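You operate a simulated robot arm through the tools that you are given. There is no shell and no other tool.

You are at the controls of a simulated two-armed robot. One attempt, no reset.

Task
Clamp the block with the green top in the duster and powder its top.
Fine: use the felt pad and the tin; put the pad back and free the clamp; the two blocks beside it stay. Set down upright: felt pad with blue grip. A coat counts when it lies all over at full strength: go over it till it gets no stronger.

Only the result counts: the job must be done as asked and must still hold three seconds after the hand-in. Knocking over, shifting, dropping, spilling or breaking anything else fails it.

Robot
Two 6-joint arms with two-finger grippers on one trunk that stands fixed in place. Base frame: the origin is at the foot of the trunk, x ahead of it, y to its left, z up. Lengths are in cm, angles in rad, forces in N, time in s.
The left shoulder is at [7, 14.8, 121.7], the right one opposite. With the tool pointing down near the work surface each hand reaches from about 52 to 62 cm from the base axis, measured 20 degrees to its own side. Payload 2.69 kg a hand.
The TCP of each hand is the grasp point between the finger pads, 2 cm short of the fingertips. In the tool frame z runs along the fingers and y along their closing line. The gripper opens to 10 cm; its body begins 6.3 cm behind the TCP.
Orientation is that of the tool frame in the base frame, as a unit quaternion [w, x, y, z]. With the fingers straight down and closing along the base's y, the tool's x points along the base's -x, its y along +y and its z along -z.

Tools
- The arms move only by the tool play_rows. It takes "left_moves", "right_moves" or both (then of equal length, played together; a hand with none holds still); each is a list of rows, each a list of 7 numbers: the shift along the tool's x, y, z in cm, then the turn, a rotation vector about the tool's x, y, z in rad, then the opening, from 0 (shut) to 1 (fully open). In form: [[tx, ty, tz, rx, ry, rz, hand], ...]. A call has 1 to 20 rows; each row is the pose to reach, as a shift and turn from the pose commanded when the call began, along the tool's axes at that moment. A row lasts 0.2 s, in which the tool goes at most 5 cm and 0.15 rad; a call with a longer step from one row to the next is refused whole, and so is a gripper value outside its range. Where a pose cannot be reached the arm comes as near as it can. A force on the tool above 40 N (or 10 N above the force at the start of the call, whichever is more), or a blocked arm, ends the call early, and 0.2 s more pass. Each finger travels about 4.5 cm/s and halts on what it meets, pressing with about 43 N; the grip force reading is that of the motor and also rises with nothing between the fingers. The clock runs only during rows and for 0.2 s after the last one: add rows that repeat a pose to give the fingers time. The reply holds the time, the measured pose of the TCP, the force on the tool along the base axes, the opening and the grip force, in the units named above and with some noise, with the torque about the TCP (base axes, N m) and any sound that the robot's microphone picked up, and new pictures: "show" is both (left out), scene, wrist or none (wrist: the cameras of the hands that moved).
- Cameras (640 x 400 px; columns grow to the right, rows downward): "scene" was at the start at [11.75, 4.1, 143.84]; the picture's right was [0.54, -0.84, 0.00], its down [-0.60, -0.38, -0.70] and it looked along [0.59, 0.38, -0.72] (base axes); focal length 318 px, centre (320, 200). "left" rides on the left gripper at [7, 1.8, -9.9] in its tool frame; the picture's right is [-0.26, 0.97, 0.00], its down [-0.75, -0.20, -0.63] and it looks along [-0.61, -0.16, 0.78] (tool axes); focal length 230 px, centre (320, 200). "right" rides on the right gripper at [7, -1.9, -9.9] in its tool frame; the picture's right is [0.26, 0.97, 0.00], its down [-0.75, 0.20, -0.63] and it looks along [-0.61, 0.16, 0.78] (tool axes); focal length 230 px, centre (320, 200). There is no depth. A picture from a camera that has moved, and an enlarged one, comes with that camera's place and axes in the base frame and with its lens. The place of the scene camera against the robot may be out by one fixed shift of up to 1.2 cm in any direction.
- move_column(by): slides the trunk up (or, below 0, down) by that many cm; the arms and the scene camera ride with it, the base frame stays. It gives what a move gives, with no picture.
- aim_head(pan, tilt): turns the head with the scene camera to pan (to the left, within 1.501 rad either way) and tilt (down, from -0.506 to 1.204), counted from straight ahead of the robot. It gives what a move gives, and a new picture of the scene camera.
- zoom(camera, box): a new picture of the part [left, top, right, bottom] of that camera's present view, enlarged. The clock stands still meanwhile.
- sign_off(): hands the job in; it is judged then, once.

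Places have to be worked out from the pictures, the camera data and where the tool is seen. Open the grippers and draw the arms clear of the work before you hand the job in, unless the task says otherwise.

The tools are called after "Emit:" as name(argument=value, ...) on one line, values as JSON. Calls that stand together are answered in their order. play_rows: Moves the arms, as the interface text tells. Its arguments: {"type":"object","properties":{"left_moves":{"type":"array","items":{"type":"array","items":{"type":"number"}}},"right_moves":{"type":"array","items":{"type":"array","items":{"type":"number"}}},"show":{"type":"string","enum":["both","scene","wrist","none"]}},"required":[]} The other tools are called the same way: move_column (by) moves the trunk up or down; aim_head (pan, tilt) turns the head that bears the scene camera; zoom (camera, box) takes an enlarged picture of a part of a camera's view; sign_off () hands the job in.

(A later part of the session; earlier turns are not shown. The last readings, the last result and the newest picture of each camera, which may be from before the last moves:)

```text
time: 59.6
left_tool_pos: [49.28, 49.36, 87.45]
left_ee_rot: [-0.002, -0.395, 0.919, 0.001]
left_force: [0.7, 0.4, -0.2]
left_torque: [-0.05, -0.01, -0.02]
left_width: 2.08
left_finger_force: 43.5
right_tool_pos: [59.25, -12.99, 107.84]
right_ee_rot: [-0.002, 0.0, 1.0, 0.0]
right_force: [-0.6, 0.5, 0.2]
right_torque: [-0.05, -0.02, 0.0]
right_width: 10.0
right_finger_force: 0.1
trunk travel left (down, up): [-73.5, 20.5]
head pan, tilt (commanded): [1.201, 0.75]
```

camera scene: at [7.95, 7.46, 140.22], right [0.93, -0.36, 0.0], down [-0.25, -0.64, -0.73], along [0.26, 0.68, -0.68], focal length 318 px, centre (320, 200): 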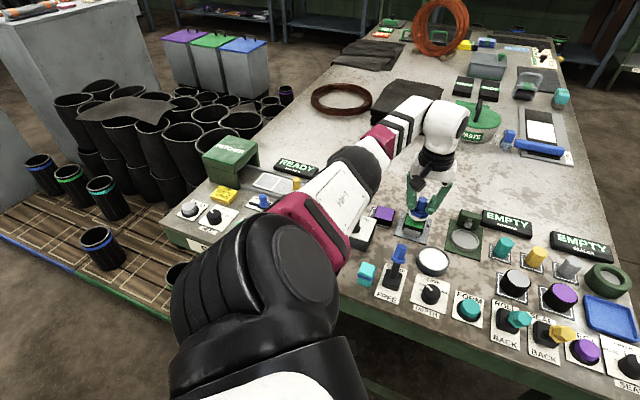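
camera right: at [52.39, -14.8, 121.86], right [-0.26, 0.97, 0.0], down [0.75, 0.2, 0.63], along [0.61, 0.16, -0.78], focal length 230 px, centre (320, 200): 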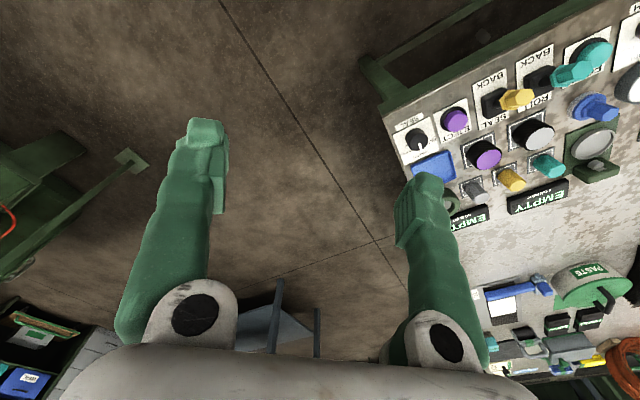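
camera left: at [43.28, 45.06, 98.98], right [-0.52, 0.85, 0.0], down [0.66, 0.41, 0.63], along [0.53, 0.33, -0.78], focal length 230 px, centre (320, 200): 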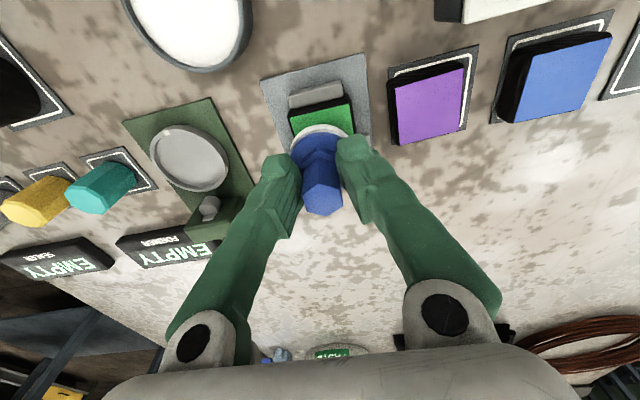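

Still free at 87.45. I continue down in 1 mm steps.

Emit:
play_rows(left_moves=[[0, 0, 0.08, 0, 0, 0, 0.1], [0, 0, 0.16, 0, 0, 0, 0.1]], show="none")

Emit:
play_rows(left_moves=[[0, 0, 0.06, 0, 0, 0, 0.1], [0, 0, 0.12, 0, 0, 0, 0.1]], show="none")

```text
time: 60.2
left_tool_pos: [49.11, 49.41, 87.47]
left_ee_rot: [-0.003, -0.395, 0.919, 0.001]
left_force: [0.7, -0.1, 0.2]
left_torque: [-0.01, -0.03, -0.01]
left_width: 2.1
left_finger_force: 42.9
right_tool_pos: [59.28, -12.97, 107.93]
right_ee_rot: [-0.002, 0.0, 1.0, 0.0]
right_force: [-0.4, -0.1, 1.0]
right_torque: [-0.03, -0.02, -0.02]
right_width: 9.99
right_finger_force: 0.0
trunk travel left (down, up): [-73.5, 20.5]
head pan, tilt (commanded): [1.201, 0.75]
```

```text
time: 60.8
left_tool_pos: [49.15, 49.46, 87.33]
left_ee_rot: [-0.002, -0.395, 0.919, 0.001]
left_force: [-0.2, 0.0, 0.4]
left_torque: [0.02, -0.03, 0.0]
left_width: 2.08
left_finger_force: 42.8
right_tool_pos: [59.3, -12.9, 107.98]
right_ee_rot: [-0.002, 0.0, 1.0, 0.0]
right_force: [-0.2, 0.7, -0.7]
right_torque: [0.06, 0.04, 0.02]
right_width: 10.0
right_finger_force: 0.1
trunk travel left (down, up): [-73.5, 20.5]
head pan, tilt (commanded): [1.201, 0.75]
```

Emit:
play_rows(left_moves=[[0, 0, 0.06, 0, 0, 0, 0.1], [0, 0, 0.12, 0, 0, 0, 0.1]], show="scene")

Emit:
zoom(camera="scene", box=[380, 185, 460, 245])

```text
time: 61.4
left_tool_pos: [49.03, 49.37, 87.35]
left_ee_rot: [-0.001, -0.395, 0.919, 0.001]
left_force: [0.2, 2.0, 3.7]
left_torque: [0.04, -0.07, 0.05]
left_width: 2.06
left_finger_force: 43.0
right_tool_pos: [59.31, -13.01, 107.93]
right_ee_rot: [-0.002, 0.0, 1.0, 0.0]
right_force: [0.5, -0.6, 0.4]
right_torque: [0.0, 0.01, 0.0]
right_width: 10.02
right_finger_force: 0.0
trunk travel left (down, up): [-73.5, 20.5]
head pan, tilt (commanded): [1.201, 0.75]
camera scene: at [7.89, 7.46, 140.23], right [0.93, -0.36, 0.0], down [-0.25, -0.64, -0.73], along [0.26, 0.68, -0.68], focal length 318 px, centre (320, 200)
```

scene: 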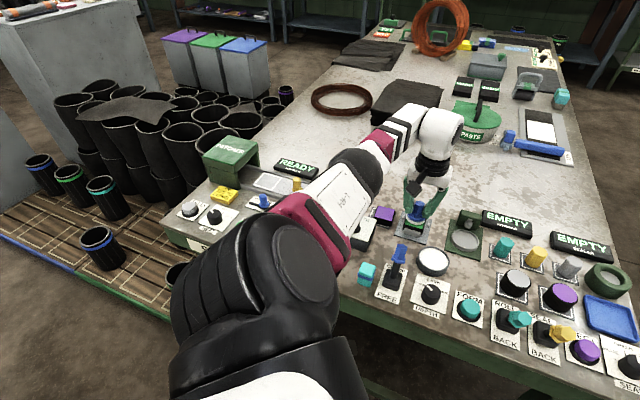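

```text
6.67 times, centred on (420, 215) of scene
camera zoom: at [7.89, 7.46, 140.23], right [0.93, -0.36, 0.0], down [-0.25, -0.64, -0.73], along [0.26, 0.68, -0.68], focal length 2118 px, centre (-347, 100)
```

zoom: 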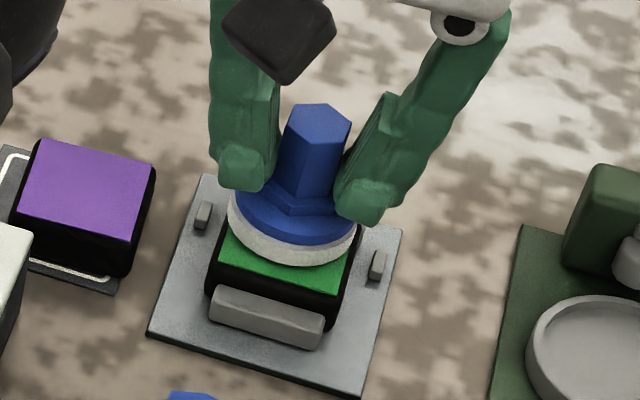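

Light contact (3.7 N) with the block top. I rub in a raster covering the whole top with gentle pressure.

Emit:
play_rows(left_moves=[[0, 0, 0.05, 0, 0, 0, 0.1], [-0.8, 0, 0.05, 0, 0, 0, 0.1], [-0.8, -1.2, 0.05, 0, 0, 0, 0.1], [-0.8, 0, 0.05, 0, 0, 0, 0.1], [-0.8, 1.2, 0.05, 0, 0, 0, 0.1], [0, 1.2, 0.05, 0, 0, 0, 0.1], [0, 0, 0.05, 0, 0, 0, 0.1], [0, -1.2, 0.05, 0, 0, 0, 0.1], [0.8, -1.2, 0.05, 0, 0, 0, 0.1], [0.8, 0, 0.05, 0, 0, 0, 0.1], [0.8, 1.2, 0.05, 0, 0, 0, 0.1], [1.6, 1.2, 0.05, 0, 0, 0, 0.1], [1.6, 0, 0.05, 0, 0, 0, 0.1], [1.6, -1.2, 0.05, 0, 0, 0, 0.1], [0.4, 0, 0.05, 0, 0, 0, 0.1]], show="none")

Emit:
play_rows(left_moves=[[0, 0, -0.8, 0, 0, 0, 0.1], [3, 0, -1.6, 0, 0, 0, 0.1], [6, -2, -1.6, 0, 0, 0, 0.1], [8, -4, -1.6, 0, 0, 0, 0.1], [8, -4, -1.6, 0, 0, 0, 0.1]], show="both")

Emit:
zoom(camera="scene", box=[380, 185, 460, 245])

```text
time: 64.6
left_tool_pos: [49.24, 48.68, 87.34]
left_ee_rot: [0.0, -0.393, 0.919, -0.001]
left_force: [2.5, -3.7, 8.0]
left_torque: [-0.27, -0.18, -0.04]
left_width: 2.07
left_finger_force: 42.9
right_tool_pos: [59.35, -13.38, 107.82]
right_ee_rot: [-0.001, 0.002, 1.0, 0.002]
right_force: [0.7, 0.6, -0.2]
right_torque: [-0.03, 0.03, 0.02]
right_width: 10.02
right_finger_force: 0.1
trunk travel left (down, up): [-73.5, 20.5]
head pan, tilt (commanded): [1.201, 0.75]
```

```text
time: 65.8
left_tool_pos: [46.24, 40.45, 88.93]
left_ee_rot: [-0.003, -0.395, 0.919, 0.0]
left_force: [-0.7, 0.2, -0.3]
left_torque: [0.01, -0.02, 0.01]
left_width: 2.06
left_finger_force: 43.2
right_tool_pos: [59.27, -12.93, 107.91]
right_ee_rot: [-0.001, 0.002, 1.0, 0.0]
right_force: [0.5, -0.4, -0.9]
right_torque: [0.01, -0.02, 0.01]
right_width: 10.01
right_finger_force: 0.1
trunk travel left (down, up): [-73.5, 20.5]
head pan, tilt (commanded): [1.201, 0.75]
camera scene: at [7.9, 7.49, 140.23], right [0.93, -0.36, 0.0], down [-0.25, -0.64, -0.73], along [0.26, 0.68, -0.68], focal length 318 px, centre (320, 200)
camera left: at [40.19, 36.67, 98.88], right [-0.52, 0.85, 0.0], down [0.66, 0.41, 0.63], along [0.53, 0.33, -0.78], focal length 230 px, centre (320, 200)
```

scene: 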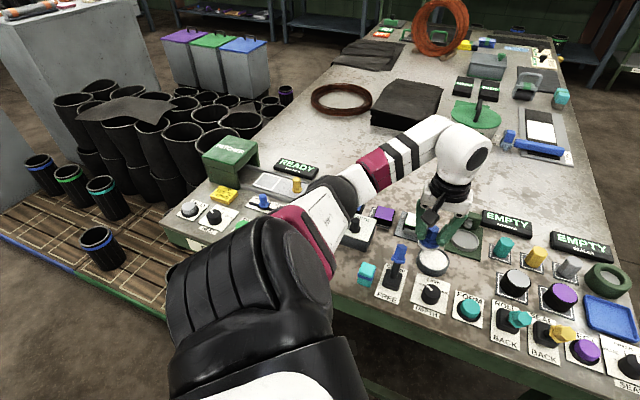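
left: 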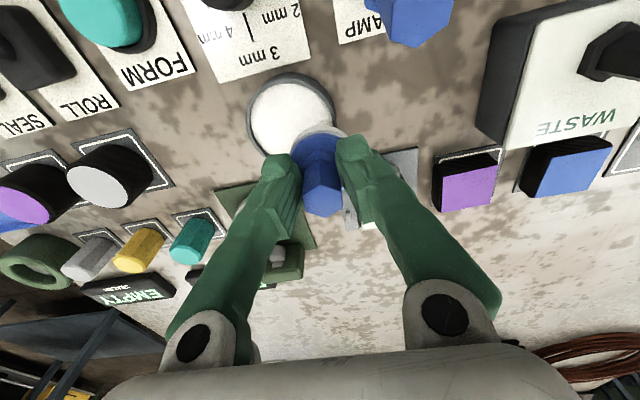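

```text
6.67 times, centred on (420, 215) of scene
camera zoom: at [7.9, 7.49, 140.23], right [0.93, -0.36, 0.0], down [-0.25, -0.64, -0.73], along [0.26, 0.68, -0.68], focal length 2118 px, centre (-347, 100)
```

zoom: 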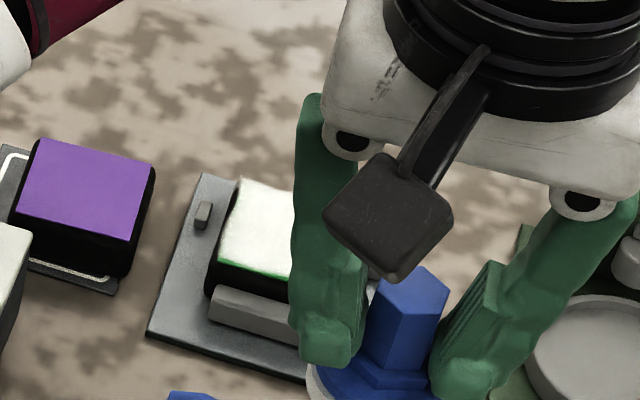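

The top turned white except for a green strip at the near edge. I move over the tin to reload and view the whole top.

Emit:
play_rows(left_moves=[[0.7, -1, 0, 0, 0, 0, 0.1], [1.4, -2.1, 0, 0, 0, 0, 0.1], [1.4, -2.1, 0, 0, 0, 0, 0.1]], show="both")

Emit:
zoom(camera="scene", box=[385, 195, 455, 247])

Emit:
zoom(camera="left", box=[240, 60, 400, 180])

```text
time: 66.6
left_tool_pos: [47.02, 37.91, 88.89]
left_ee_rot: [-0.003, -0.395, 0.919, 0.001]
left_force: [-0.4, -0.5, -1.1]
left_torque: [0.0, 0.01, 0.02]
left_width: 2.07
left_finger_force: 43.4
right_tool_pos: [59.36, -12.97, 108.0]
right_ee_rot: [-0.002, 0.0, 1.0, 0.001]
right_force: [-0.4, -0.6, 0.1]
right_torque: [0.0, -0.03, 0.01]
right_width: 9.98
right_finger_force: 0.0
trunk travel left (down, up): [-73.5, 20.5]
head pan, tilt (commanded): [1.201, 0.75]
camera scene: at [7.93, 7.52, 140.22], right [0.93, -0.36, 0.0], down [-0.25, -0.64, -0.73], along [0.26, 0.68, -0.68], focal length 318 px, centre (320, 200)
camera left: at [40.96, 34.29, 98.78], right [-0.52, 0.85, 0.0], down [0.66, 0.41, 0.63], along [0.53, 0.33, -0.78], focal length 230 px, centre (320, 200)
```

scene: 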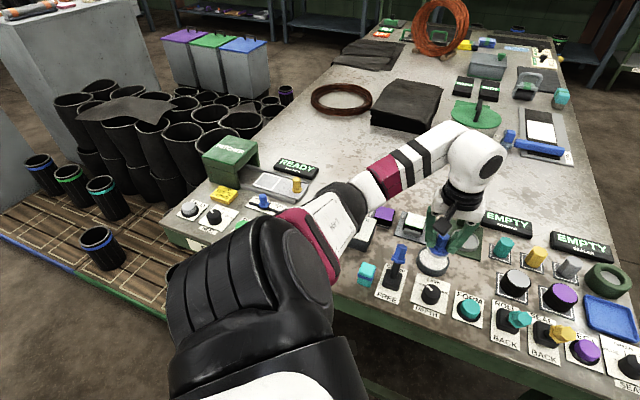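
left: 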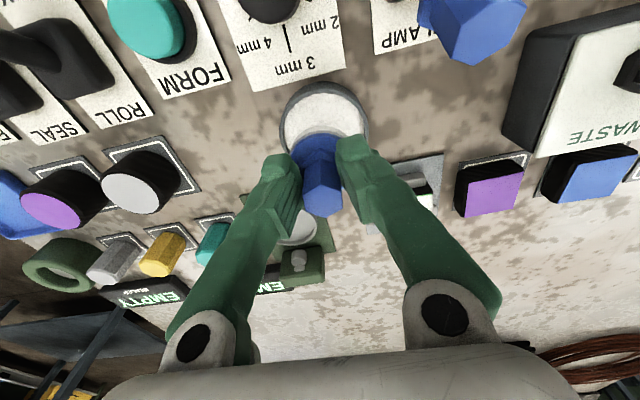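

```text
7.69 times, centred on (420, 221) of scene
camera zoom: at [7.93, 7.52, 140.22], right [0.93, -0.36, 0.0], down [-0.25, -0.64, -0.73], along [0.26, 0.68, -0.68], focal length 2444 px, centre (-449, 38)
```

zoom: 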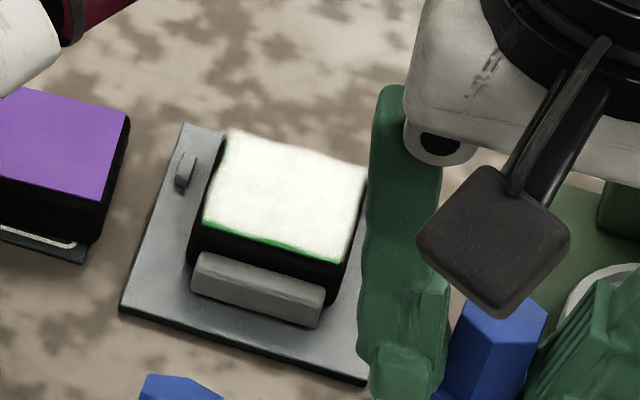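

```text
3.33 times, centred on (320, 120) of left
camera zoom: at [40.96, 34.29, 98.78], right [-0.52, 0.85, 0.0], down [0.66, 0.41, 0.63], along [0.53, 0.33, -0.78], focal length 767 px, centre (320, 467)
```

zoom: 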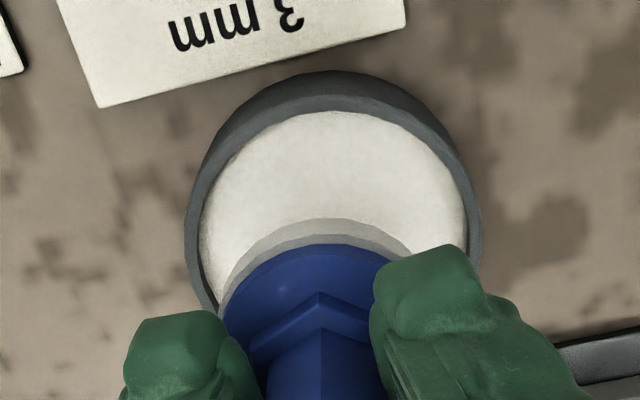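

The felt is now grey (used up), and only the near edge and the left rim still show green. I dip again (centring by 0.2 cm).

Emit:
play_rows(left_moves=[[0, 0.2, 0.8, 0, 0, 0, 0.1], [0, 0.2, 1.6, 0, 0, 0, 0.1], [0, 0.2, 2.1, 0, 0, 0, 0.1], [0, 0.2, 2.25, 0, 0, 0, 0.1]], show="none")

Emit:
play_rows(left_moves=[[0, 0, 0.06, 0, 0, 0, 0.1], [0.3, 0, 0.06, 0, 0, 0, 0.1], [0, 0.3, 0.06, 0, 0, 0, 0.1], [-0.3, 0, 0.06, 0, 0, 0, 0.1], [0, -0.3, 0.06, 0, 0, 0, 0.1], [0, 0, 0.06, 0, 0, 0, 0.1]], show="none")

```text
time: 67.6
left_tool_pos: [46.73, 38.21, 86.52]
left_ee_rot: [0.0, -0.395, 0.919, 0.001]
left_force: [1.7, 1.3, 6.8]
left_torque: [-0.02, -0.08, 0.06]
left_width: 2.06
left_finger_force: 43.0
right_tool_pos: [59.37, -12.94, 108.0]
right_ee_rot: [-0.002, 0.0, 1.0, 0.001]
right_force: [0.6, -1.1, 0.1]
right_torque: [-0.01, 0.0, 0.04]
right_width: 10.0
right_finger_force: 0.0
trunk travel left (down, up): [-73.5, 20.5]
head pan, tilt (commanded): [1.201, 0.75]
```

```text
time: 69.0
left_tool_pos: [46.8, 38.16, 86.55]
left_ee_rot: [-0.001, -0.394, 0.919, 0.002]
left_force: [0.8, 2.4, 9.5]
left_torque: [0.12, -0.08, 0.03]
left_width: 2.06
left_finger_force: 43.3
right_tool_pos: [59.2, -13.06, 107.89]
right_ee_rot: [-0.001, 0.001, 1.0, 0.001]
right_force: [0.6, 0.2, -0.4]
right_torque: [0.0, -0.01, 0.0]
right_width: 10.0
right_finger_force: 0.0
trunk travel left (down, up): [-73.5, 20.5]
head pan, tilt (commanded): [1.201, 0.75]
```

Reloaded. I lift, carry the pad back over the block and descend to just above contact.

Emit:
play_rows(left_moves=[[0, 0, -1, 0, 0, 0, 0.1], [0, 0, -2.3, 0, 0, 0, 0.1], [-2.4, 1.5, -2.3, 0, 0, 0, 0.1], [-4.8, 2.9, -2.3, 0, 0, 0, 0.1], [-7.2, 4.4, -2.3, 0, 0, 0, 0.1], [-9.6, 5.8, -2.3, 0, 0, 0, 0.1], [-9.6, 5.8, -1.7, 0, 0, 0, 0.1], [-9.6, 5.8, -1.1, 0, 0, 0, 0.1], [-9.6, 5.8, -1.0, 0, 0, 0, 0.1]], show="wrist")

Emit:
zoom(camera="left", box=[240, 80, 400, 200])

Emit:
zoom(camera="scene", box=[380, 185, 460, 245])

```text
time: 71.0
left_tool_pos: [49.14, 49.14, 87.48]
left_ee_rot: [-0.002, -0.394, 0.919, 0.001]
left_force: [-0.1, 0.3, -0.9]
left_torque: [0.0, -0.04, -0.01]
left_width: 2.0
left_finger_force: 43.2
right_tool_pos: [59.39, -13.05, 107.91]
right_ee_rot: [-0.002, 0.0, 1.0, 0.0]
right_force: [-0.3, 0.7, -0.8]
right_torque: [0.0, -0.02, 0.0]
right_width: 10.0
right_finger_force: 0.1
trunk travel left (down, up): [-73.5, 20.5]
head pan, tilt (commanded): [1.201, 0.75]
camera left: at [43.13, 45.47, 97.37], right [-0.52, 0.85, 0.0], down [0.66, 0.41, 0.63], along [0.53, 0.33, -0.78], focal length 230 px, centre (320, 200)
```

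left: 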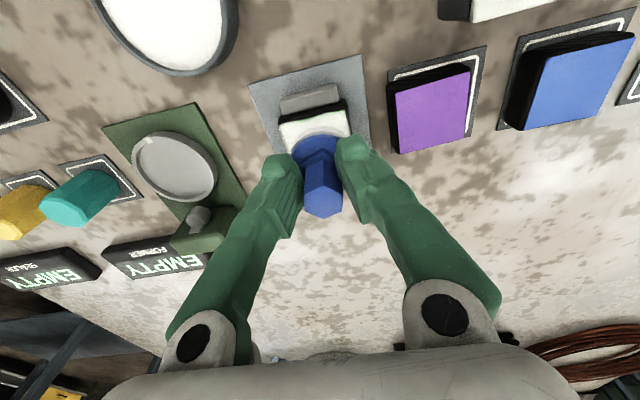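

```text
3.33 times, centred on (320, 140) of left
camera zoom: at [43.13, 45.47, 97.37], right [-0.52, 0.85, 0.0], down [0.66, 0.41, 0.63], along [0.53, 0.33, -0.78], focal length 767 px, centre (320, 400)
```

zoom: 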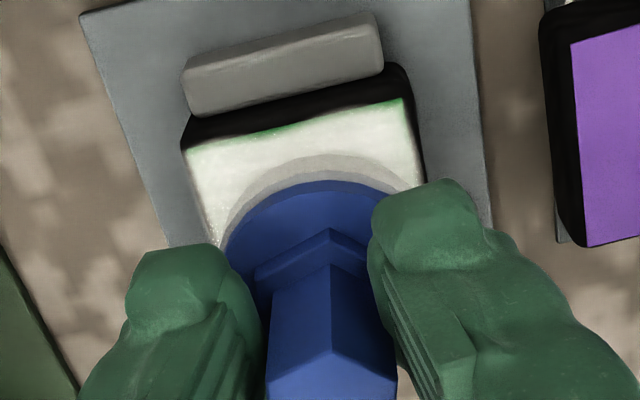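

```text
6.67 times, centred on (420, 215) of scene
camera zoom: at [7.97, 7.5, 140.22], right [0.93, -0.36, 0.0], down [-0.25, -0.64, -0.73], along [0.26, 0.68, -0.68], focal length 2118 px, centre (-347, 100)
```

zoom: 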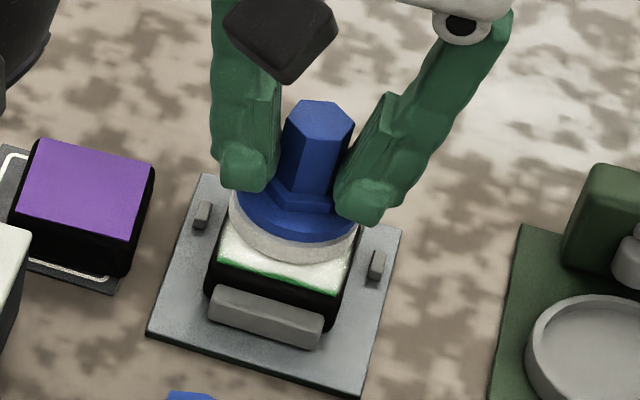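

The pad is centred over the block. I touch down and check the force before rubbing, starting with the near edge.

Emit:
play_rows(left_moves=[[0.6, 0, 0.1, 0, 0, 0, 0.1], [1.2, 0, 0.2, 0, 0, 0, 0.1], [1.2, 0, 0.28, 0, 0, 0, 0.1]], show="none")

```text
time: 71.8
left_tool_pos: [48.29, 48.31, 87.16]
left_ee_rot: [-0.001, -0.395, 0.919, 0.002]
left_force: [2.0, 1.5, 4.7]
left_torque: [0.09, -0.08, 0.04]
left_width: 2.0
left_finger_force: 42.9
right_tool_pos: [59.17, -12.98, 107.82]
right_ee_rot: [-0.003, 0.0, 1.0, 0.001]
right_force: [0.5, 0.0, 1.1]
right_torque: [-0.03, 0.04, -0.02]
right_width: 10.0
right_finger_force: 0.0
trunk travel left (down, up): [-73.5, 20.5]
head pan, tilt (commanded): [1.201, 0.75]
```

Contact at 4.7 N near the close edge. I rub from the near edge across to the far edge.

Emit:
play_rows(left_moves=[[0.1, -0.6, 0.05, 0, 0, 0, 0.1], [0.1, -1.2, 0.05, 0, 0, 0, 0.1], [0.1, -0.4, 0.05, 0, 0, 0, 0.1], [0.1, 0.4, 0.05, 0, 0, 0, 0.1], [0.1, 1.2, 0.05, 0, 0, 0, 0.1], [-0.6, 1.2, 0.05, 0, 0, 0, 0.1], [-0.6, 0, 0.05, 0, 0, 0, 0.1], [-0.6, -1.2, 0.05, 0, 0, 0, 0.1], [-1.2, -1.2, 0.05, 0, 0, 0, 0.1], [-1.2, 0, 0.05, 0, 0, 0, 0.1], [-1.2, 1.2, 0.05, 0, 0, 0, 0.1], [-1.8, 1.2, 0.05, 0, 0, 0, 0.1], [-1.8, 0, 0.05, 0, 0, 0, 0.1], [-1.8, -1.2, 0.05, 0, 0, 0, 0.1], [-2.5, -1.2, 0.05, 0, 0, 0, 0.1], [-2.5, 0, 0.05, 0, 0, 0, 0.1], [-2.5, 1.2, 0.05, 0, 0, 0, 0.1], [-1.2, 0, 0.05, 0, 0, 0, 0.1]], show="none")

Emit:
play_rows(left_moves=[[0, 0, -0.8, 0, 0, 0, 0.1], [2.4, -1.5, -1.6, 0, 0, 0, 0.1], [4.8, -2.9, -1.6, 0, 0, 0, 0.1], [7.2, -4.4, -1.6, 0, 0, 0, 0.1], [9.6, -5.8, -1.6, 0, 0, 0, 0.1], [9.6, -5.8, -1.6, 0, 0, 0, 0.1]], show="both")

Emit:
zoom(camera="scene", box=[385, 195, 455, 247])

Emit:
zoom(camera="left", box=[240, 60, 400, 180])

```text
time: 75.6
left_tool_pos: [48.89, 49.14, 87.13]
left_ee_rot: [-0.002, -0.395, 0.919, 0.002]
left_force: [-1.0, -0.5, -0.1]
left_torque: [0.01, 0.02, -0.03]
left_width: 2.03
left_finger_force: 42.9
right_tool_pos: [59.28, -12.96, 107.99]
right_ee_rot: [-0.002, 0.0, 1.0, 0.001]
right_force: [0.2, 0.6, -0.1]
right_torque: [0.01, -0.02, -0.01]
right_width: 9.99
right_finger_force: 0.0
trunk travel left (down, up): [-73.5, 20.5]
head pan, tilt (commanded): [1.201, 0.75]
```

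```text
time: 77.0
left_tool_pos: [46.64, 38.25, 88.38]
left_ee_rot: [-0.002, -0.396, 0.918, 0.002]
left_force: [-0.4, 0.5, -0.8]
left_torque: [-0.03, -0.02, -0.03]
left_width: 2.02
left_finger_force: 43.0
right_tool_pos: [59.36, -12.87, 108.01]
right_ee_rot: [-0.002, -0.001, 1.0, 0.0]
right_force: [0.8, -0.7, 0.0]
right_torque: [0.01, 0.01, -0.01]
right_width: 9.98
right_finger_force: 0.1
trunk travel left (down, up): [-73.5, 20.5]
head pan, tilt (commanded): [1.201, 0.75]
camera scene: at [7.97, 7.51, 140.22], right [0.93, -0.36, 0.0], down [-0.25, -0.64, -0.73], along [0.26, 0.68, -0.68], focal length 318 px, centre (320, 200)
camera left: at [40.62, 34.45, 98.4], right [-0.52, 0.85, 0.0], down [0.67, 0.41, 0.63], along [0.53, 0.33, -0.78], focal length 230 px, centre (320, 200)
```

scene: 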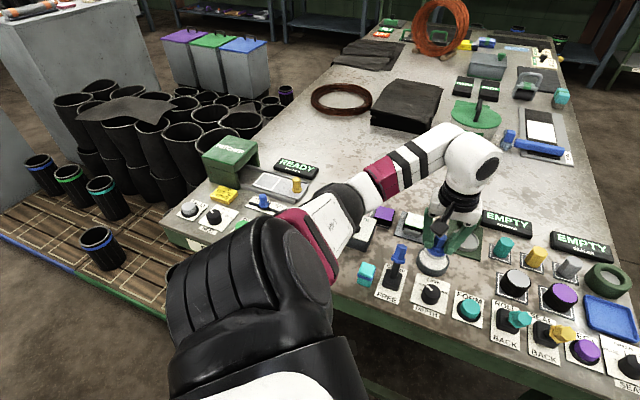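
left: 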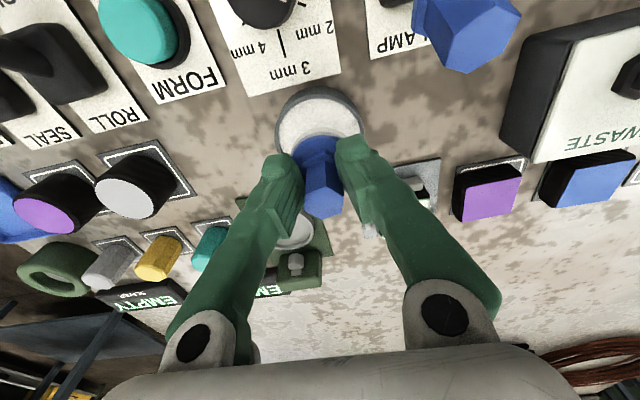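

```text
7.69 times, centred on (420, 221) of scene
camera zoom: at [7.97, 7.51, 140.22], right [0.93, -0.36, 0.0], down [-0.25, -0.64, -0.73], along [0.26, 0.68, -0.68], focal length 2444 px, centre (-449, 38)
```

zoom: 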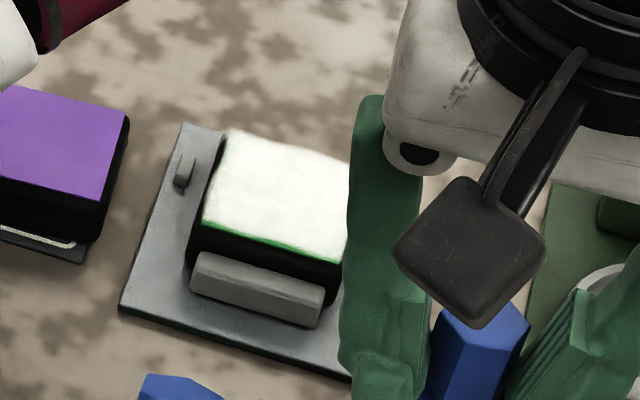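

```text
3.33 times, centred on (320, 120) of left
camera zoom: at [40.62, 34.45, 98.4], right [-0.52, 0.85, 0.0], down [0.67, 0.41, 0.63], along [0.53, 0.33, -0.78], focal length 767 px, centre (320, 467)
```

zoom: 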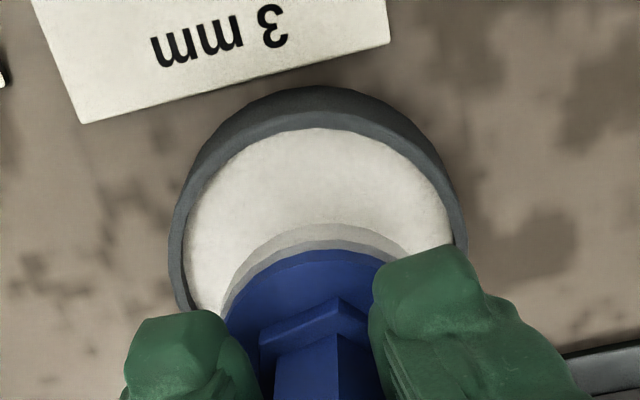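

The far part is well covered; a thin green line remains at the near edge. I dip again, pressing a bit firmer.

Emit:
play_rows(left_moves=[[0, 0, 0.8, 0, 0, 0, 0.1], [0, 0, 1.5, 0, 0, 0, 0.1], [0, 0, 1.85, 0, 0, 0, 0.1], [0, 0, 1.95, 0, 0, 0, 0.1]], show="none")

Emit:
play_rows(left_moves=[[0, 0, 0.06, 0, 0, 0, 0.1], [0, 0, 0.12, 0, 0, 0, 0.1]], show="none")

```text
time: 78.0
left_tool_pos: [46.56, 38.13, 86.82]
left_ee_rot: [-0.003, -0.396, 0.918, 0.001]
left_force: [-0.1, 0.1, -0.5]
left_torque: [0.01, 0.03, 0.02]
left_width: 2.02
left_finger_force: 43.0
right_tool_pos: [59.37, -12.87, 107.91]
right_ee_rot: [-0.002, 0.0, 1.0, 0.0]
right_force: [0.5, -1.4, 0.8]
right_torque: [-0.05, 0.01, -0.02]
right_width: 10.01
right_finger_force: 0.0
trunk travel left (down, up): [-73.5, 20.5]
head pan, tilt (commanded): [1.201, 0.75]
```

```text
time: 78.6
left_tool_pos: [46.73, 38.22, 86.64]
left_ee_rot: [-0.002, -0.396, 0.918, 0.0]
left_force: [0.7, 0.0, 0.0]
left_torque: [0.0, 0.01, 0.0]
left_width: 2.04
left_finger_force: 43.8
right_tool_pos: [59.38, -13.06, 107.95]
right_ee_rot: [-0.002, 0.0, 1.0, -0.001]
right_force: [-0.2, -0.4, -0.9]
right_torque: [0.01, 0.02, 0.0]
right_width: 9.98
right_finger_force: 0.1
trunk travel left (down, up): [-73.5, 20.5]
head pan, tilt (commanded): [1.201, 0.75]
```

Emit:
play_rows(left_moves=[[0, 0, 0.1, 0, 0, 0, 0.1], [0, 0, 0.2, 0, 0, 0, 0.1]], show="none")

Emit:
play_rows(left_moves=[[0, 0, 0.08, 0, 0, 0, 0.1], [0, 0, 0.14, 0, 0, 0, 0.1]], show="none")

```text
time: 79.2
left_tool_pos: [46.77, 38.16, 86.5]
left_ee_rot: [-0.001, -0.394, 0.919, 0.001]
left_force: [1.7, 1.5, 5.0]
left_torque: [0.07, -0.05, -0.01]
left_width: 2.04
left_finger_force: 42.9
right_tool_pos: [59.36, -13.14, 107.97]
right_ee_rot: [-0.001, 0.0, 1.0, 0.001]
right_force: [0.8, 0.3, -0.8]
right_torque: [-0.01, -0.01, 0.03]
right_width: 10.02
right_finger_force: 0.0
trunk travel left (down, up): [-73.5, 20.5]
head pan, tilt (commanded): [1.201, 0.75]
```

```text
time: 79.8
left_tool_pos: [46.64, 38.18, 86.67]
left_ee_rot: [0.001, -0.396, 0.918, 0.001]
left_force: [3.0, 3.5, 13.7]
left_torque: [0.11, -0.14, -0.01]
left_width: 2.06
left_finger_force: 42.8
right_tool_pos: [59.28, -13.21, 108.04]
right_ee_rot: [-0.002, 0.0, 1.0, 0.002]
right_force: [0.2, 0.5, 0.2]
right_torque: [0.01, -0.02, -0.01]
right_width: 9.98
right_finger_force: 0.1
trunk travel left (down, up): [-73.5, 20.5]
head pan, tilt (commanded): [1.201, 0.75]
```

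Pressed at 14 N. I swirl slightly to load the felt and lift.

Emit:
play_rows(left_moves=[[0.4, 0, 0, 0, 0, 0, 0.1], [0, 0.4, 0, 0, 0, 0, 0.1], [-0.4, 0, 0, 0, 0, 0, 0.1], [0, -0.4, 0, 0, 0, 0, 0.1], [0, 0, 0, 0, 0, 0, 0.1], [0, 0, -1.2, 0, 0, 0, 0.1], [0, 0, -2.4, 0, 0, 0, 0.1], [0, 0, -2.4, 0, 0, 0, 0.1]], show="scene")

Emit:
zoom(camera="scene", box=[385, 195, 485, 270])

```text
time: 81.6
left_tool_pos: [46.79, 38.31, 88.75]
left_ee_rot: [-0.002, -0.395, 0.919, 0.001]
left_force: [-0.3, 0.6, -1.2]
left_torque: [0.02, 0.04, -0.02]
left_width: 2.06
left_finger_force: 43.0
right_tool_pos: [59.37, -13.02, 107.94]
right_ee_rot: [-0.002, -0.001, 1.0, 0.0]
right_force: [-0.1, -0.3, 0.5]
right_torque: [-0.01, 0.01, -0.01]
right_width: 10.02
right_finger_force: 0.0
trunk travel left (down, up): [-73.5, 20.5]
head pan, tilt (commanded): [1.201, 0.75]
camera scene: at [7.98, 7.47, 140.22], right [0.93, -0.36, 0.0], down [-0.25, -0.64, -0.73], along [0.26, 0.68, -0.68], focal length 318 px, centre (320, 200)
```

scene: 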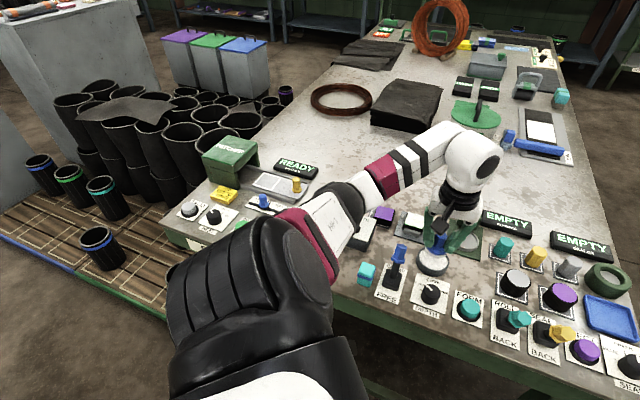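

```text
5.33 times, centred on (435, 232) of scene
camera zoom: at [7.98, 7.47, 140.22], right [0.93, -0.36, 0.0], down [-0.25, -0.64, -0.73], along [0.26, 0.68, -0.68], focal length 1694 px, centre (-293, 27)
```

zoom: 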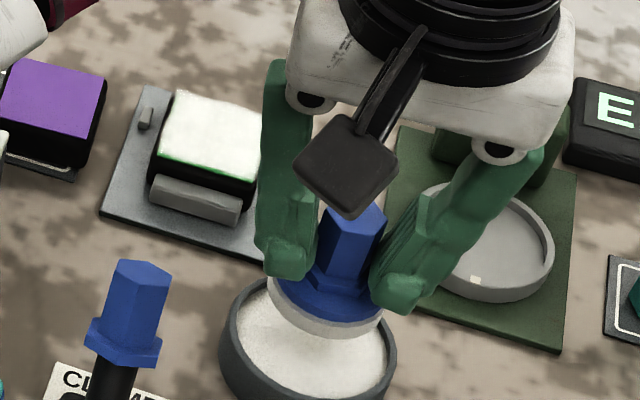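

The felt is white again. I return to the block, offset toward its near edge, and touch down.

Emit:
play_rows(left_moves=[[-2.1, 1.4, 0, 0, 0, 0, 0.1], [-4.2, 2.8, 0, 0, 0, 0, 0.1], [-6.3, 4.2, 0, 0, 0, 0, 0.1], [-8.3, 5.75, 0, 0, 0, 0, 0.1], [-8.3, 5.75, 0.6, 0, 0, 0, 0.1], [-8.3, 5.75, 1.2, 0, 0, 0, 0.1], [-8.3, 5.75, 1.4, 0, 0, 0, 0.1]], show="wrist")

Emit:
zoom(camera="left", box=[240, 80, 400, 200])

```text
time: 83.2
left_tool_pos: [48.31, 48.09, 87.26]
left_ee_rot: [-0.002, -0.396, 0.918, 0.0]
left_force: [-0.1, 0.3, -0.4]
left_torque: [0.04, 0.01, 0.05]
left_width: 2.03
left_finger_force: 43.3
right_tool_pos: [59.4, -12.89, 107.87]
right_ee_rot: [-0.002, 0.001, 1.0, 0.0]
right_force: [0.2, 0.9, 0.8]
right_torque: [-0.01, -0.01, 0.03]
right_width: 9.98
right_finger_force: 0.0
trunk travel left (down, up): [-73.5, 20.5]
head pan, tilt (commanded): [1.201, 0.75]
camera left: at [42.22, 44.43, 97.19], right [-0.52, 0.85, 0.0], down [0.66, 0.41, 0.63], along [0.53, 0.33, -0.78], focal length 230 px, centre (320, 200)
```

left: 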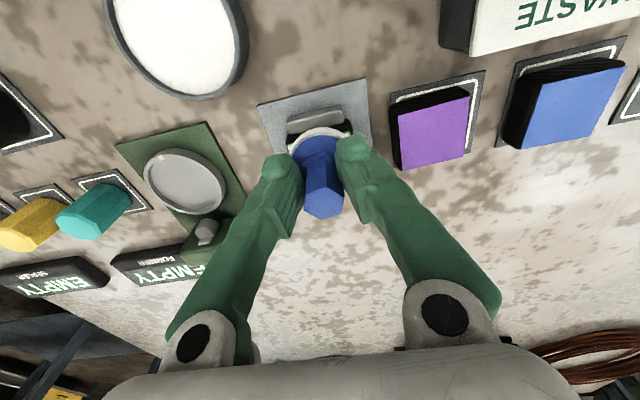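

```text
3.33 times, centred on (320, 140) of left
camera zoom: at [42.22, 44.43, 97.19], right [-0.52, 0.85, 0.0], down [0.66, 0.41, 0.63], along [0.53, 0.33, -0.78], focal length 767 px, centre (320, 400)
```

zoom: 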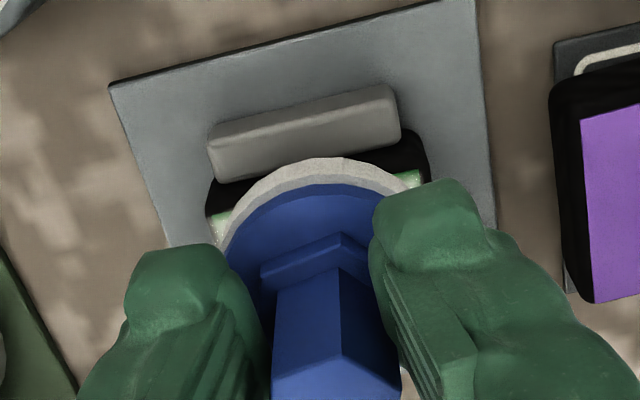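

The pad overhangs the near edge by ~1.5 cm as intended. I make contact and read the force.

Emit:
play_rows(left_moves=[[0, 0, 0.1, 0, 0, 0, 0.1], [0, 0, 0.2, 0, 0, 0, 0.1]], show="none")

Emit:
play_rows(left_moves=[[0, 0, 0.05, 0, 0, 0, 0.1], [0, 0, 0.1, 0, 0, 0, 0.1]], show="none")

```text
time: 83.8
left_tool_pos: [48.28, 48.17, 87.19]
left_ee_rot: [-0.001, -0.394, 0.919, 0.001]
left_force: [-0.6, 0.6, 5.5]
left_torque: [0.04, -0.01, 0.03]
left_width: 2.04
left_finger_force: 43.1
right_tool_pos: [59.32, -12.97, 108.03]
right_ee_rot: [-0.002, 0.001, 1.0, 0.001]
right_force: [-0.2, 0.3, -0.4]
right_torque: [-0.02, 0.03, 0.01]
right_width: 10.0
right_finger_force: 0.1
trunk travel left (down, up): [-73.5, 20.5]
head pan, tilt (commanded): [1.201, 0.75]
```

```text
time: 84.4
left_tool_pos: [48.2, 48.1, 87.15]
left_ee_rot: [0.0, -0.395, 0.919, 0.001]
left_force: [1.2, 2.5, 11.7]
left_torque: [0.23, -0.08, -0.02]
left_width: 2.04
left_finger_force: 43.0
right_tool_pos: [59.1, -13.02, 108.09]
right_ee_rot: [-0.001, 0.001, 1.0, 0.001]
right_force: [0.6, 0.0, 0.2]
right_torque: [0.02, 0.02, 0.02]
right_width: 10.01
right_finger_force: 0.2
trunk travel left (down, up): [-73.5, 20.5]
head pan, tilt (commanded): [1.201, 0.75]
```

11.7 N contact. I rub along the near edge twice, then sweep the rest.

Emit:
play_rows(left_moves=[[0, -0.7, 0, 0, 0, 0, 0.1], [0, -1.4, 0, 0, 0, 0, 0.1], [0, -0.7, 0, 0, 0, 0, 0.1], [0, 0, 0, 0, 0, 0, 0.1], [0, 0.7, 0, 0, 0, 0, 0.1], [0, 1.4, 0, 0, 0, 0, 0.1], [0, 0.7, 0, 0, 0, 0, 0.1], [0, 0, 0, 0, 0, 0, 0.1], [-0.8, 0, 0, 0, 0, 0, 0.1], [-0.8, -1.2, 0, 0, 0, 0, 0.1], [-0.8, 0, 0, 0, 0, 0, 0.1], [-0.8, 1.2, 0, 0, 0, 0, 0.1], [-1.6, 1.2, 0, 0, 0, 0, 0.1], [-1.6, 0, 0, 0, 0, 0, 0.1], [-1.6, -1.2, 0, 0, 0, 0, 0.1], [-2.4, -1.2, 0, 0, 0, 0, 0.1], [-2.4, 0, 0, 0, 0, 0, 0.1], [-2.4, 1.2, 0, 0, 0, 0, 0.1], [-1.2, 0, 0, 0, 0, 0, 0.1]], show="none")

Emit:
play_rows(left_moves=[[0, 0, -0.8, 0, 0, 0, 0.1], [2.4, -1.5, -1.6, 0, 0, 0, 0.1], [4.8, -2.9, -1.6, 0, 0, 0, 0.1], [7.2, -4.4, -1.6, 0, 0, 0, 0.1], [9.6, -5.8, -1.6, 0, 0, 0, 0.1], [9.6, -5.8, -1.6, 0, 0, 0, 0.1]], show="both")

Emit:
zoom(camera="scene", box=[385, 195, 455, 247])

```text
time: 88.4
left_tool_pos: [48.76, 49.07, 87.21]
left_ee_rot: [-0.001, -0.396, 0.918, 0.003]
left_force: [-2.3, 4.9, 7.5]
left_torque: [0.26, 0.02, 0.07]
left_width: 2.01
left_finger_force: 43.3
right_tool_pos: [59.19, -12.89, 107.92]
right_ee_rot: [0.0, 0.0, 1.0, 0.001]
right_force: [-0.6, -0.6, -0.3]
right_torque: [0.04, -0.03, -0.02]
right_width: 10.0
right_finger_force: 0.0
trunk travel left (down, up): [-73.5, 20.5]
head pan, tilt (commanded): [1.201, 0.75]
```

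```text
time: 89.8
left_tool_pos: [46.61, 38.12, 88.47]
left_ee_rot: [-0.003, -0.396, 0.918, 0.001]
left_force: [-0.2, 0.3, -0.2]
left_torque: [-0.01, -0.01, 0.01]
left_width: 2.03
left_finger_force: 43.1
right_tool_pos: [59.37, -12.93, 107.89]
right_ee_rot: [-0.001, 0.0, 1.0, -0.001]
right_force: [-0.1, 0.6, -0.1]
right_torque: [0.01, -0.03, 0.0]
right_width: 9.99
right_finger_force: 0.0
trunk travel left (down, up): [-73.5, 20.5]
head pan, tilt (commanded): [1.201, 0.75]
camera scene: at [7.97, 7.51, 140.22], right [0.93, -0.36, 0.0], down [-0.25, -0.64, -0.73], along [0.26, 0.68, -0.68], focal length 318 px, centre (320, 200)
camera left: at [40.62, 34.33, 98.48], right [-0.52, 0.85, 0.0], down [0.66, 0.41, 0.63], along [0.53, 0.33, -0.78], focal length 230 px, centre (320, 200)
```

scene: 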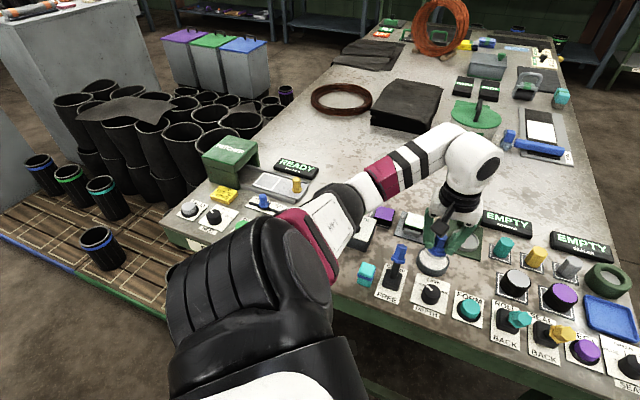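
left: 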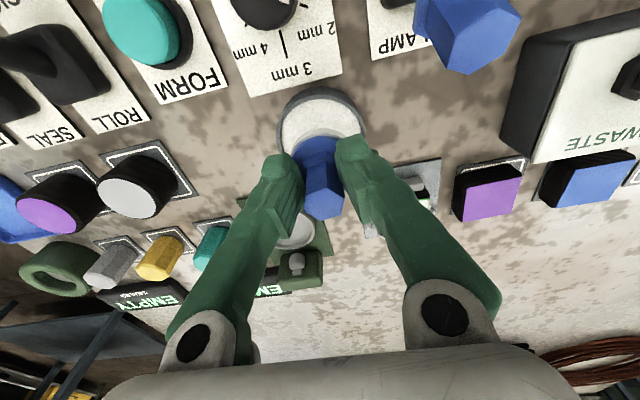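

```text
7.69 times, centred on (420, 221) of scene
camera zoom: at [7.97, 7.51, 140.22], right [0.93, -0.36, 0.0], down [-0.25, -0.64, -0.73], along [0.26, 0.68, -0.68], focal length 2444 px, centre (-449, 38)
```

zoom: 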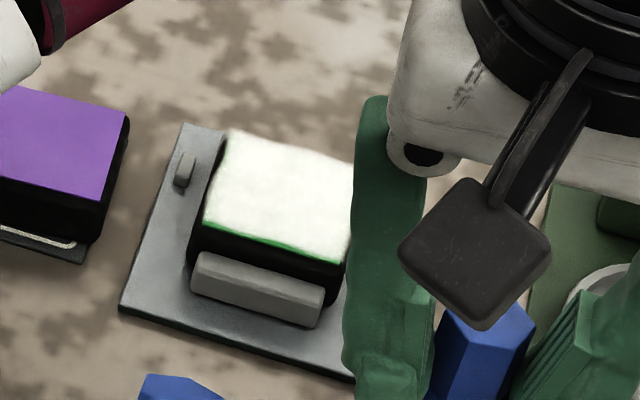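

The top is white, with a thin green line at the near edge that may just be the slab's side. I shift the hand aside to view the whole top with the wrist camera.

Emit:
play_rows(left_moves=[[0, -2.5, 0, 0, 0, 0, 0.1], [0, -5, 0, 0, 0, 0, 0.1], [0, -7, 0, 0, 0, 0, 0.1], [0, -7, 0, 0, 0, 0, 0.1]], show="both")

Emit:
zoom(camera="left", box=[430, 140, 550, 230])

Emit:
zoom(camera="scene", box=[395, 200, 445, 238])

```text
time: 90.8
left_tool_pos: [51.83, 33.19, 88.45]
left_ee_rot: [-0.002, -0.395, 0.919, 0.001]
left_force: [-1.1, 0.5, 0.2]
left_torque: [-0.01, -0.02, 0.02]
left_width: 2.02
left_finger_force: 42.8
right_tool_pos: [59.28, -12.93, 107.96]
right_ee_rot: [-0.001, 0.0, 1.0, 0.0]
right_force: [0.1, 0.0, -0.4]
right_torque: [0.03, -0.03, 0.0]
right_width: 9.99
right_finger_force: 0.0
trunk travel left (down, up): [-73.5, 20.5]
head pan, tilt (commanded): [1.201, 0.75]
camera scene: at [7.93, 7.5, 140.22], right [0.93, -0.36, 0.0], down [-0.25, -0.64, -0.73], along [0.26, 0.68, -0.68], focal length 318 px, centre (320, 200)
camera left: at [45.74, 29.38, 98.34], right [-0.52, 0.85, 0.0], down [0.66, 0.41, 0.63], along [0.53, 0.33, -0.78], focal length 230 px, centre (320, 200)
```

scene: 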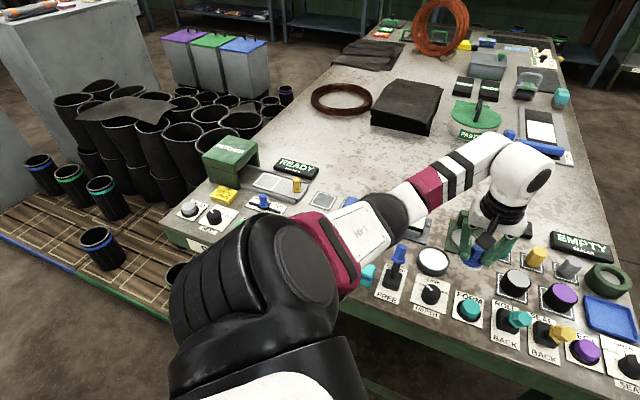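
left: 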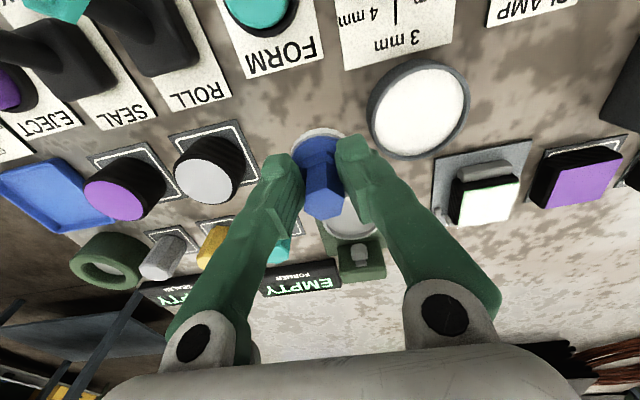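

```text
4.44 times, centred on (490, 185) of left
camera zoom: at [45.74, 29.38, 98.34], right [-0.52, 0.85, 0.0], down [0.66, 0.41, 0.63], along [0.53, 0.33, -0.78], focal length 1022 px, centre (-436, 267)
```

zoom: 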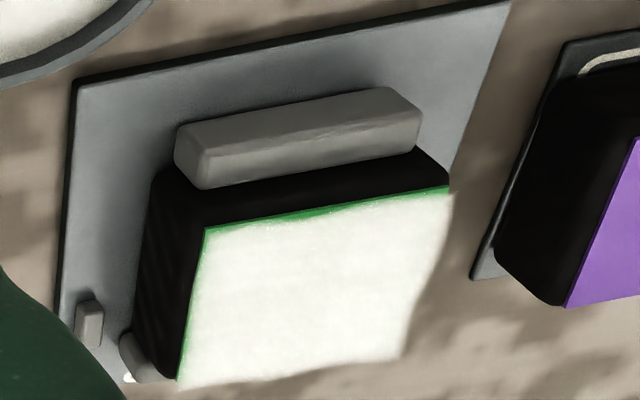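

```text
10.53 times, centred on (420, 219) of scene
camera zoom: at [7.93, 7.5, 140.22], right [0.93, -0.36, 0.0], down [-0.25, -0.64, -0.73], along [0.26, 0.68, -0.68], focal length 3344 px, centre (-733, 0)
```

zoom: 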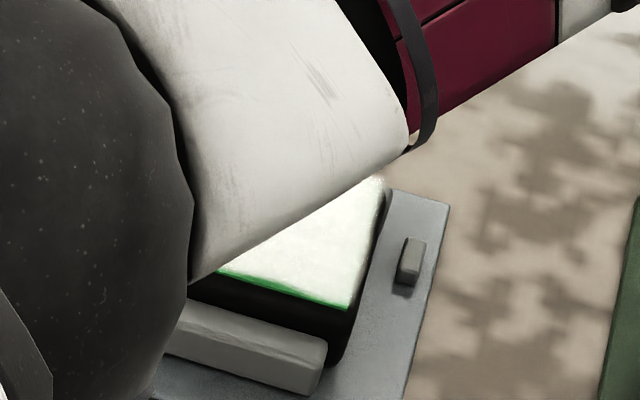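

From this view the top is white with a slim wavy green margin along the near edge. I zoom further to judge it.

Emit:
zoom(camera="left", box=[455, 172, 525, 228])

Emit:
zoom(camera="left", box=[460, 175, 495, 203])

```text
7.14 times, centred on (490, 200) of left
camera zoom: at [45.74, 29.38, 98.34], right [-0.52, 0.85, 0.0], down [0.66, 0.41, 0.63], along [0.53, 0.33, -0.78], focal length 1643 px, centre (-894, 200)
```

zoom: 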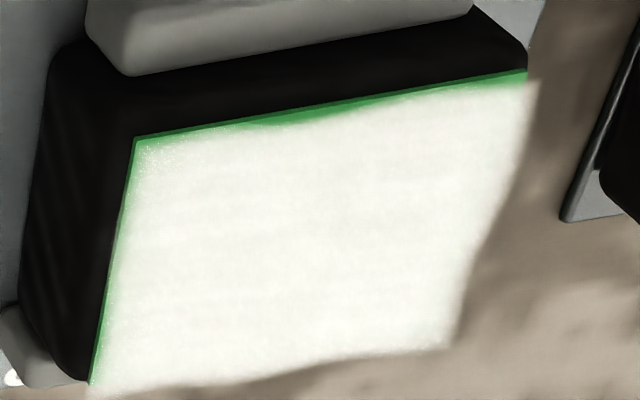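

```text
14.29 times, centred on (478, 189) of left
camera zoom: at [45.74, 29.38, 98.34], right [-0.52, 0.85, 0.0], down [0.66, 0.41, 0.63], along [0.53, 0.33, -0.78], focal length 3287 px, centre (-1930, 357)
```

zoom: 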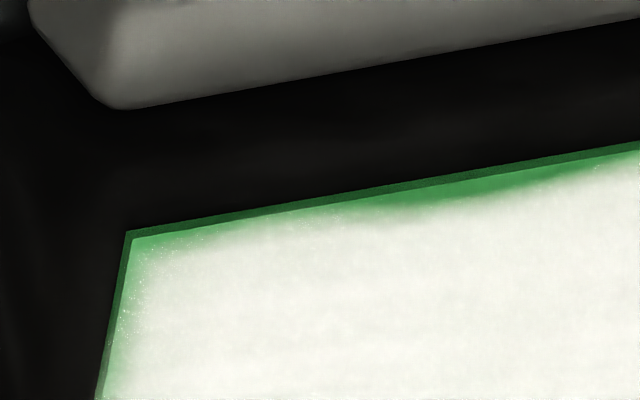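

There is a bare strip up to 0.2 cm wide at the near edge: the pad's centre sits ~0.5 cm beyond the TCP, so my sweeps fell short on the near side. I reload in the tin (better centred) for another pass.

Emit:
play_rows(left_moves=[[0.1, 2.5, 0, 0, 0, 0, 0.1], [0.3, 5, 0, 0, 0, 0, 0.1], [0.4, 7, 0, 0, 0, 0, 0.1], [0.4, 7, 0.8, 0, 0, 0, 0.1], [0.4, 7, 1.6, 0, 0, 0, 0.1], [0.4, 7, 1.85, 0, 0, 0, 0.1]], show="none")

Emit:
play_rows(left_moves=[[0, 0, 0.1, 0, 0, 0, 0.1], [0, 0, 0.18, 0, 0, 0, 0.1]], show="none")

```text
time: 92.2
left_tool_pos: [46.5, 37.85, 86.63]
left_ee_rot: [-0.002, -0.395, 0.919, 0.001]
left_force: [0.4, 0.3, -0.6]
left_torque: [0.01, 0.02, 0.0]
left_width: 2.05
left_finger_force: 43.3
right_tool_pos: [59.22, -12.91, 107.94]
right_ee_rot: [-0.002, 0.0, 1.0, 0.0]
right_force: [1.2, -0.3, 0.1]
right_torque: [0.01, -0.02, 0.02]
right_width: 9.98
right_finger_force: 0.1
trunk travel left (down, up): [-73.5, 20.5]
head pan, tilt (commanded): [1.201, 0.75]
```

```text
time: 92.8
left_tool_pos: [46.52, 37.71, 86.55]
left_ee_rot: [0.0, -0.395, 0.919, 0.001]
left_force: [0.6, 0.8, 5.2]
left_torque: [-0.02, -0.09, -0.01]
left_width: 2.05
left_finger_force: 42.8
right_tool_pos: [59.29, -12.96, 108.02]
right_ee_rot: [-0.002, 0.0, 1.0, 0.001]
right_force: [0.3, 0.1, 0.0]
right_torque: [-0.02, 0.02, -0.02]
right_width: 9.99
right_finger_force: 0.0
trunk travel left (down, up): [-73.5, 20.5]
head pan, tilt (commanded): [1.201, 0.75]
```

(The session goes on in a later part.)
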